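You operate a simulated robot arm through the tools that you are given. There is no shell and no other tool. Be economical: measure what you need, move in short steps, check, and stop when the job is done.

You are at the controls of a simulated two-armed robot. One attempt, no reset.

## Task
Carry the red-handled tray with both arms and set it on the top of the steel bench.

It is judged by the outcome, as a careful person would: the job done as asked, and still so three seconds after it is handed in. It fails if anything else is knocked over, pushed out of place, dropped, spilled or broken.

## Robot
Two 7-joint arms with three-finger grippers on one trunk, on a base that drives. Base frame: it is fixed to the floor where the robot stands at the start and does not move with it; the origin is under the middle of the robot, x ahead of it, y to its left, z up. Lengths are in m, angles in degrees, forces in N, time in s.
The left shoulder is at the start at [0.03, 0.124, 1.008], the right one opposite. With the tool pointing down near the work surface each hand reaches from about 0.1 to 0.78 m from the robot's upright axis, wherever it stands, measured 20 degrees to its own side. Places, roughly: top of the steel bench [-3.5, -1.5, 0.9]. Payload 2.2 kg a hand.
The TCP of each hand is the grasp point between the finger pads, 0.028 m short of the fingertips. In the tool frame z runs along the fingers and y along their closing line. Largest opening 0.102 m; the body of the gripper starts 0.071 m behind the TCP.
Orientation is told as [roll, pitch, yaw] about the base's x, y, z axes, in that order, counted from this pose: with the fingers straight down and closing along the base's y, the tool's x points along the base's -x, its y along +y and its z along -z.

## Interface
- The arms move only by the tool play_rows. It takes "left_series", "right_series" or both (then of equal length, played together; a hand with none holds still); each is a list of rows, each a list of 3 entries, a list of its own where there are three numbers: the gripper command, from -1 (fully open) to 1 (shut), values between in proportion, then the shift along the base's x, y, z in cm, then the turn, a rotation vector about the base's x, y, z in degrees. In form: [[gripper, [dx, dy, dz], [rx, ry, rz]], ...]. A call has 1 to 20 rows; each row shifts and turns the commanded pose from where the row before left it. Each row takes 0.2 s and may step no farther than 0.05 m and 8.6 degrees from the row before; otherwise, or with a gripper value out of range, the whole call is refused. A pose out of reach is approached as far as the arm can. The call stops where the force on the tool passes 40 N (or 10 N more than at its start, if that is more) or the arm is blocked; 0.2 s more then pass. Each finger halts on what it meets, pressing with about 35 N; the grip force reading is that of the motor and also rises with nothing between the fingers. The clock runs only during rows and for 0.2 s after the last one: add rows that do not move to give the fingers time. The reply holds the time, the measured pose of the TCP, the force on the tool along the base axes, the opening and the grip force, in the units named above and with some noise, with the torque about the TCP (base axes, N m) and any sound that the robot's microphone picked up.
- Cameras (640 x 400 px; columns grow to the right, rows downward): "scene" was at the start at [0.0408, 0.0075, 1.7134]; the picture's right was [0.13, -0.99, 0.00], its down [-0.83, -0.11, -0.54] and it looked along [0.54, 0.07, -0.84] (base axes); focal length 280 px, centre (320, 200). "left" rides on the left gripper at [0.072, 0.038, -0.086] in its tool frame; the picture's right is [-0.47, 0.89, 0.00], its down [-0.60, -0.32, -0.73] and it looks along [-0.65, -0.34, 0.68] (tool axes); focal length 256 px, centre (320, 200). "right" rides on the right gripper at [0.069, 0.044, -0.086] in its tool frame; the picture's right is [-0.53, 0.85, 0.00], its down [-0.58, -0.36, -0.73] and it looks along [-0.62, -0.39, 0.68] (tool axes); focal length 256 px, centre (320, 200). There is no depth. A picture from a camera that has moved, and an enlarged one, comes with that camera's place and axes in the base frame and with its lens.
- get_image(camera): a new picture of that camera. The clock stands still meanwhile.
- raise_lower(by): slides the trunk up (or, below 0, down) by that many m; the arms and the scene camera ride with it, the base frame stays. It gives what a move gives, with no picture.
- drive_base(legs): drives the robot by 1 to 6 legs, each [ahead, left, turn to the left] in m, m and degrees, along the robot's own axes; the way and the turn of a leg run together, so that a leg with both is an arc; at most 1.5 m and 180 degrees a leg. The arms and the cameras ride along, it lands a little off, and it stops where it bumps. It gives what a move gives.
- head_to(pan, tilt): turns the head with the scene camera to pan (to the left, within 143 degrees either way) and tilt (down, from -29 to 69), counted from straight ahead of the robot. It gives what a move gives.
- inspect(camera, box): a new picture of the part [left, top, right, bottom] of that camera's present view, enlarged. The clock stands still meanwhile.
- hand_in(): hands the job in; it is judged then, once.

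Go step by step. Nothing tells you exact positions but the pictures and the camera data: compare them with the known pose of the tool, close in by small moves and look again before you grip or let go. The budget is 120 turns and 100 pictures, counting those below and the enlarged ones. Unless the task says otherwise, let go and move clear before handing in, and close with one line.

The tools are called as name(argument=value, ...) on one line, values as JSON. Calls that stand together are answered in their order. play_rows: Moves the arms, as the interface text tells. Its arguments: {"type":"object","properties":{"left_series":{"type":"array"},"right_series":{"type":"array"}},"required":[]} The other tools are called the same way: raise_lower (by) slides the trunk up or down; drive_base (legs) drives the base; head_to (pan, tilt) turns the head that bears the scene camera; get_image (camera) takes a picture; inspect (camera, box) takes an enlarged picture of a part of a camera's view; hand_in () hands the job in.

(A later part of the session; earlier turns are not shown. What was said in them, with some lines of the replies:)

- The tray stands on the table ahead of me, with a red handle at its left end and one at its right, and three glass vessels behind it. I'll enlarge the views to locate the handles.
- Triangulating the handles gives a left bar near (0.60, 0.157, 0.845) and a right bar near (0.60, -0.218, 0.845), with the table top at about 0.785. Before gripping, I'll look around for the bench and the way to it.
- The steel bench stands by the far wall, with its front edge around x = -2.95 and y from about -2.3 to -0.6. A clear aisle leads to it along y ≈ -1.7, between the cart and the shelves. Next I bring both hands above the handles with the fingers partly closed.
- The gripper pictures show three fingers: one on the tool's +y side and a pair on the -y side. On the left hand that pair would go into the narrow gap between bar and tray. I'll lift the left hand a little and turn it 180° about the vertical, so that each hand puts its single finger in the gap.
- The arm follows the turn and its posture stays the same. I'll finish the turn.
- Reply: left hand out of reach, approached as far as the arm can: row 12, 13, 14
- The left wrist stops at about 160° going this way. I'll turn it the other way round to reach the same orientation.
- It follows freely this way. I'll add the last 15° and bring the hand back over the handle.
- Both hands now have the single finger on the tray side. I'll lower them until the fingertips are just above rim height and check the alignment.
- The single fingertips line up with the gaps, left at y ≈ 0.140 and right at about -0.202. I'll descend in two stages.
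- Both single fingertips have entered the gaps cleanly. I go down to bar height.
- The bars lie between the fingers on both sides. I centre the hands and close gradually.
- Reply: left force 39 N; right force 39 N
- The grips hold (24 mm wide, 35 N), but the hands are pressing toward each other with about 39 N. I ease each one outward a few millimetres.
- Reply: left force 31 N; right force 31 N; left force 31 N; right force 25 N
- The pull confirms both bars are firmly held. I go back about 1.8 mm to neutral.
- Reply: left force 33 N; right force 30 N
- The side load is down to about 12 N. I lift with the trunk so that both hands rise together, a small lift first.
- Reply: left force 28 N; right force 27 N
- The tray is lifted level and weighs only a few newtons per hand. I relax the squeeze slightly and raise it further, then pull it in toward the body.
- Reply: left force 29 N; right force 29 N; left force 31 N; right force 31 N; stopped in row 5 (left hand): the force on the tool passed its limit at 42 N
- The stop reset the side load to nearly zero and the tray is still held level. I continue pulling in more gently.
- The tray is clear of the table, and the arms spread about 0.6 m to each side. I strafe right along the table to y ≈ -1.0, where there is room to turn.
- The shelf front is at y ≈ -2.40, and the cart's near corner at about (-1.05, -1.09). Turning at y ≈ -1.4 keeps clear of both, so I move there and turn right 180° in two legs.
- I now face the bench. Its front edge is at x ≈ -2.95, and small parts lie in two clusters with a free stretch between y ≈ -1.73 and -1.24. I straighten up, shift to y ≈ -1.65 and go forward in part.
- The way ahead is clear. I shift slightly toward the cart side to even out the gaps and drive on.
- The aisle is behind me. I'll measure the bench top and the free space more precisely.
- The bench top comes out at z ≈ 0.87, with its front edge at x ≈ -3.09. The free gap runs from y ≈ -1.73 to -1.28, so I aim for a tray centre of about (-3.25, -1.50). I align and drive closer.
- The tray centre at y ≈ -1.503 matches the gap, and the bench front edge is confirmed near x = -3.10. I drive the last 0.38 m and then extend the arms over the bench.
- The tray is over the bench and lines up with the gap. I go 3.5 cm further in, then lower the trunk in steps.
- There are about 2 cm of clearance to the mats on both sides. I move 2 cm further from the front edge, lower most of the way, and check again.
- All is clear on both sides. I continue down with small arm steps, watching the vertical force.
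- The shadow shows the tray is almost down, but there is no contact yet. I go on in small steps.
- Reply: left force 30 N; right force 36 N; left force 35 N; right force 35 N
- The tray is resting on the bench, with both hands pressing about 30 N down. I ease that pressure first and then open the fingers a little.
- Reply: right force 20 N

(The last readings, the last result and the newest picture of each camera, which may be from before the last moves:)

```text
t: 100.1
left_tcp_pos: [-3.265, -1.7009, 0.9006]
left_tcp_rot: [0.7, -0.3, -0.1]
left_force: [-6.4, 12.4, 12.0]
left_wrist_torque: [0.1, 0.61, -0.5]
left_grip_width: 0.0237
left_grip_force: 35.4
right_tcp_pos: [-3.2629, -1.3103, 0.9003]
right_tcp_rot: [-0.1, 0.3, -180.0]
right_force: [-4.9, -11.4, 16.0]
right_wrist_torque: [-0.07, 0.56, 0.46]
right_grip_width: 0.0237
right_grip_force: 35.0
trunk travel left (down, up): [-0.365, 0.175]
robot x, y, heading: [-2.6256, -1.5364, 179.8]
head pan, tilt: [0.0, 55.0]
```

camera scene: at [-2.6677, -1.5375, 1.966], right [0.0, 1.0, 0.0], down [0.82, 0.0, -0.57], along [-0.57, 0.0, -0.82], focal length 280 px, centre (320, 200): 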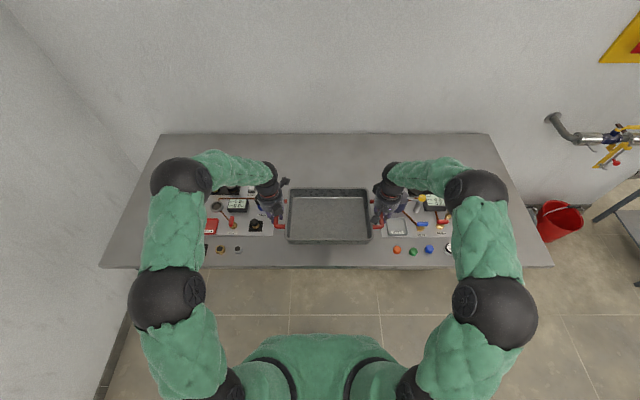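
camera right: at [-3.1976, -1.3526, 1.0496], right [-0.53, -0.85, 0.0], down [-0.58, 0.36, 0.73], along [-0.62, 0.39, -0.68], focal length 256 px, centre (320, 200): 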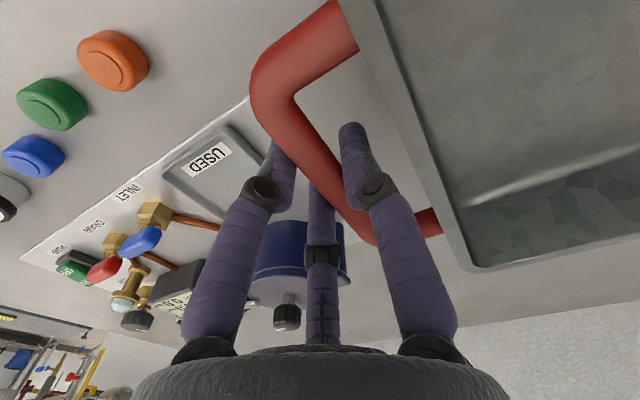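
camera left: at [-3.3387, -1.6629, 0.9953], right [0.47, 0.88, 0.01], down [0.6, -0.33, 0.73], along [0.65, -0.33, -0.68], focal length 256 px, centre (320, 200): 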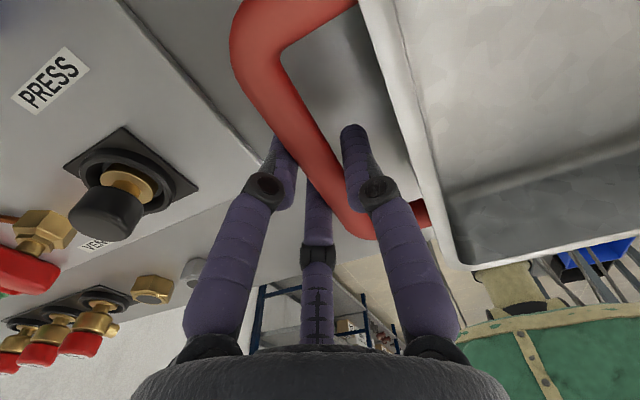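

play_rows(left_series=[[1, [0, 0, 0.1], [0, 0, 0]], [0.7, [0, 0, 0], [0, 0, 0]], [0.5, [0, 0, 0], [0, 0, 0]], [0.4, [0, 0, 0], [0, 0, 0]], [0.3, [0, 0, 0], [0, 0, 0]], [0.3, [0, 0, 0], [0, 0, 0]]], right_series=[[1, [0, 0, 0.1], [0, 0, 0]], [0.7, [0, 0, 0], [0, 0, 0]], [0.5, [0, 0, 0], [0, 0, 0]], [0.4, [0, 0, 0], [0, 0, 0]], [0.3, [0, 0, 0], [0, 0, 0]], [0.3, [0, 0, 0], [0, 0, 0]]])

get_image(camera="left")

get_image(camera="right")

inspect(camera="scene", box=[220, 130, 440, 290])

```text
t: 101.5
left_tcp_pos: [-3.2673, -1.7014, 0.9028]
left_tcp_rot: [0.9, -0.2, -0.1]
left_force: [0.7, -0.2, 0.9]
left_wrist_torque: [-0.03, -0.02, -0.02]
left_grip_width: 0.0356
left_grip_force: 0.0
right_tcp_pos: [-3.2664, -1.3102, 0.9033]
right_tcp_rot: [-0.1, 0.2, 180.0]
right_force: [0.3, -0.3, -0.7]
right_wrist_torque: [-0.01, 0.0, 0.03]
right_grip_width: 0.0355
right_grip_force: 0.0
trunk travel left (down, up): [-0.365, 0.175]
robot x, y, heading: [-2.6261, -1.5321, 180.1]
head pan, tilt: [0.0, 55.0]
```

```text
46 pictures are left
camera left: at [-3.3385, -1.6637, 0.9892], right [0.47, 0.88, 0.01], down [0.6, -0.33, 0.73], along [0.65, -0.33, -0.68], focal length 256 px, centre (320, 200)
```

left: 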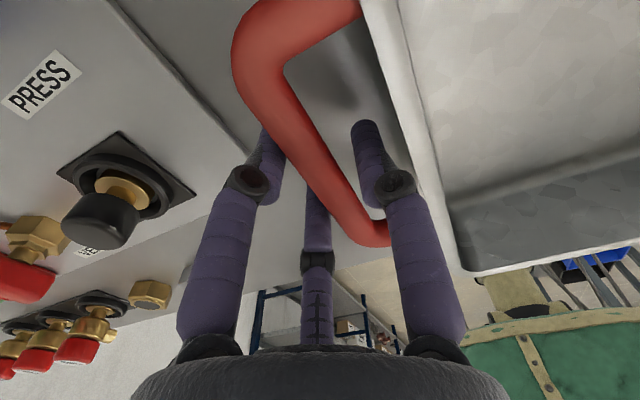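

```text
45 pictures are left
camera right: at [-3.1974, -1.3527, 0.9903], right [-0.53, -0.85, 0.0], down [-0.58, 0.36, 0.73], along [-0.62, 0.39, -0.68], focal length 256 px, centre (320, 200)
```

right: 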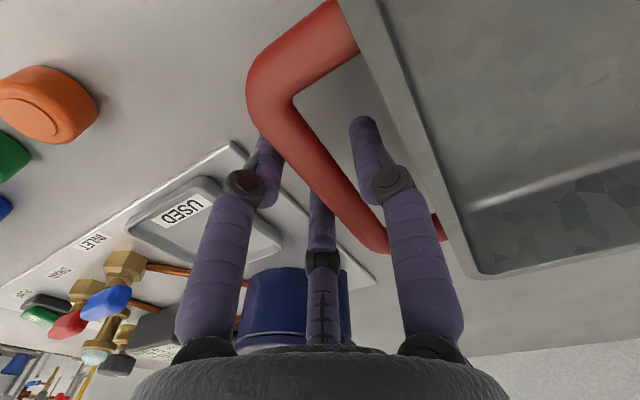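

```text
2.50 times, centred on (330, 210) of scene
camera zoom: at [-2.6677, -1.5375, 1.831], right [0.0, 1.0, 0.0], down [0.82, 0.0, -0.57], along [-0.57, 0.0, -0.82], focal length 700 px, centre (295, 175)
```

zoom: 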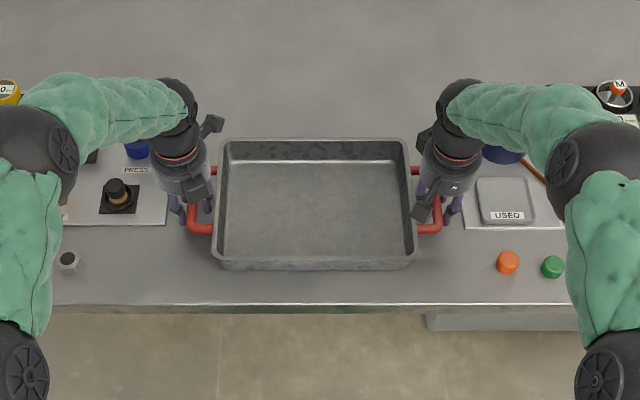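

Both hands are free, with no force on either. I shift each outward 2 mm for finger clearance and rise slowly, straight up.

play_rows(left_series=[[0.3, [0, -0.2, 0], [0, 0, 0]], [0.3, [0, 0, 1], [0, 0, 0]], [0.3, [0, 0, 1], [0, 0, 0]], [0.3, [0, 0, 1], [0, 0, 0]], [0.3, [0, 0, 1], [0, 0, 0]], [0.3, [0, 0, 1], [0, 0, 0]], [0.3, [0, 0, 1], [0, 0, 0]], [0.3, [0, 0, 2], [0, 0, 0]], [0.3, [0, 0, 2], [0, 0, 0]], [0.3, [0, 0, 3], [0, 0, 0]], [0.3, [0, 0, 3], [0, 0, 0]], [0.3, [0, 0, 0], [0, 0, 0]]], right_series=[[0.3, [0, 0.2, 0], [0, 0, 0]], [0.3, [0, 0, 1], [0, 0, 0]], [0.3, [0, 0, 1], [0, 0, 0]], [0.3, [0, 0, 1], [0, 0, 0]], [0.3, [0, 0, 1], [0, 0, 0]], [0.3, [0, 0, 1], [0, 0, 0]], [0.3, [0, 0, 1], [0, 0, 0]], [0.3, [0, 0, 2], [0, 0, 0]], [0.3, [0, 0, 2], [0, 0, 0]], [0.3, [0, 0, 3], [0, 0, 0]], [0.3, [0, 0, 3], [0, 0, 0]], [0.3, [0, 0, 0], [0, 0, 0]]])

get_image(camera="scene")

```text
t: 104.1
left_tcp_pos: [-3.2685, -1.7009, 1.0614]
left_tcp_rot: [0.8, -0.2, -0.1]
left_force: [0.0, -1.0, 0.6]
left_wrist_torque: [0.02, -0.02, 0.0]
left_grip_width: 0.0358
left_grip_force: 0.2
right_tcp_pos: [-3.267, -1.3078, 1.0619]
right_tcp_rot: [-0.1, 0.2, 180.1]
right_force: [0.1, -0.3, -0.1]
right_wrist_torque: [0.01, 0.02, -0.02]
right_grip_width: 0.0359
right_grip_force: 0.1
trunk travel left (down, up): [-0.365, 0.175]
robot x, y, heading: [-2.6245, -1.5356, 179.8]
head pan, tilt: [0.0, 55.0]
```

```text
43 pictures are left
camera scene: at [-2.669, -1.5374, 1.8309], right [0.0, 1.0, 0.0], down [0.82, 0.0, -0.57], along [-0.57, 0.0, -0.82], focal length 280 px, centre (320, 200)
```

scene: 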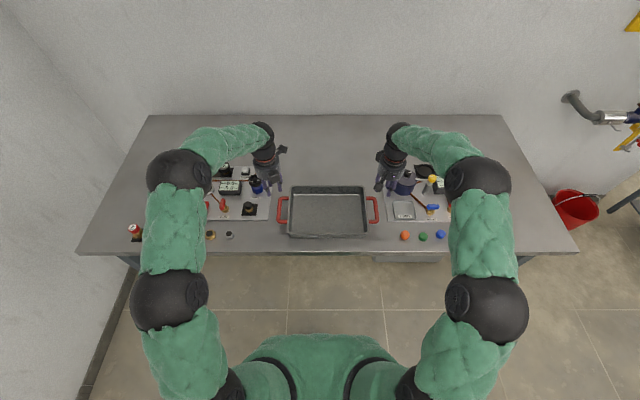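

The tray sits flat on the bench, clear of the parts and the edge. I raise the trunk and back away, then check once more.

raise_lower(by=0.1)

drive_base(legs=[[-0.4, 0, 0]])

inspect(camera="scene", box=[140, 60, 520, 260])

```text
t: 105.4
left_tcp_pos: [-3.2677, -1.7009, 1.161]
left_tcp_rot: [0.8, -0.2, -0.2]
left_force: [0.1, -0.1, 0.1]
left_wrist_torque: [0.01, 0.0, -0.01]
left_grip_width: 0.0356
left_grip_force: 0.1
right_tcp_pos: [-3.2668, -1.3085, 1.162]
right_tcp_rot: [-0.1, 0.2, 180.0]
right_force: [0.0, -0.1, -0.1]
right_wrist_torque: [0.01, 0.01, -0.01]
right_grip_width: 0.0357
right_grip_force: 0.0
trunk travel left (down, up): [-0.465, 0.075]
robot x, y, heading: [-2.6298, -1.5365, 179.8]
head pan, tilt: [0.0, 55.0]
```

```text
t: 107.9
left_tcp_pos: [-2.8668, -1.7026, 1.1625]
left_tcp_rot: [0.8, -0.3, 0.2]
left_force: [1.5, -0.3, -0.1]
left_wrist_torque: [0.02, 0.0, -0.02]
left_grip_width: 0.0361
left_grip_force: 0.0
right_tcp_pos: [-2.8653, -1.31, 1.1635]
right_tcp_rot: [-0.1, 0.2, -179.9]
right_force: [0.2, -0.1, -0.6]
right_wrist_torque: [0.0, -0.01, 0.04]
right_grip_width: 0.0356
right_grip_force: 0.0
trunk travel left (down, up): [-0.465, 0.075]
robot x, y, heading: [-2.2259, -1.5357, -179.6]
head pan, tilt: [0.0, 55.0]
```

```text
1.68 times, centred on (330, 160) of scene
camera zoom: at [-2.267, -1.5375, 1.931], right [0.0, 1.0, 0.0], down [0.82, 0.0, -0.57], along [-0.57, 0.0, -0.82], focal length 472 px, centre (303, 267)
```

zoom: 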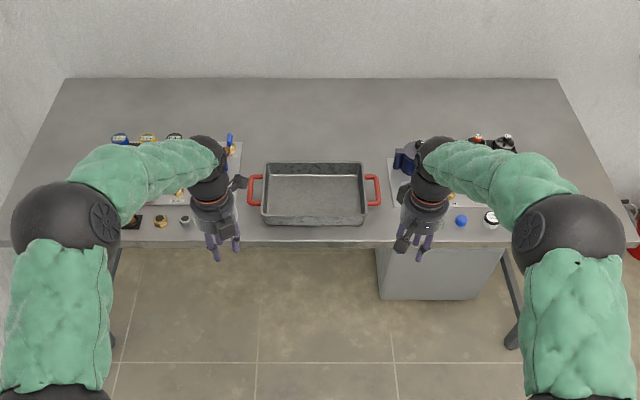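

The tray rests flat and wholly on the bench top. Nothing else has moved, and both hands are empty and clear, so I hand in.

hand_in()

```text
The job is handed in.
```

The red-handled tray is on top of the steel bench, carried there with both arms; in the last picture it sits flat between the two groups of parts, with nothing else disturbed.
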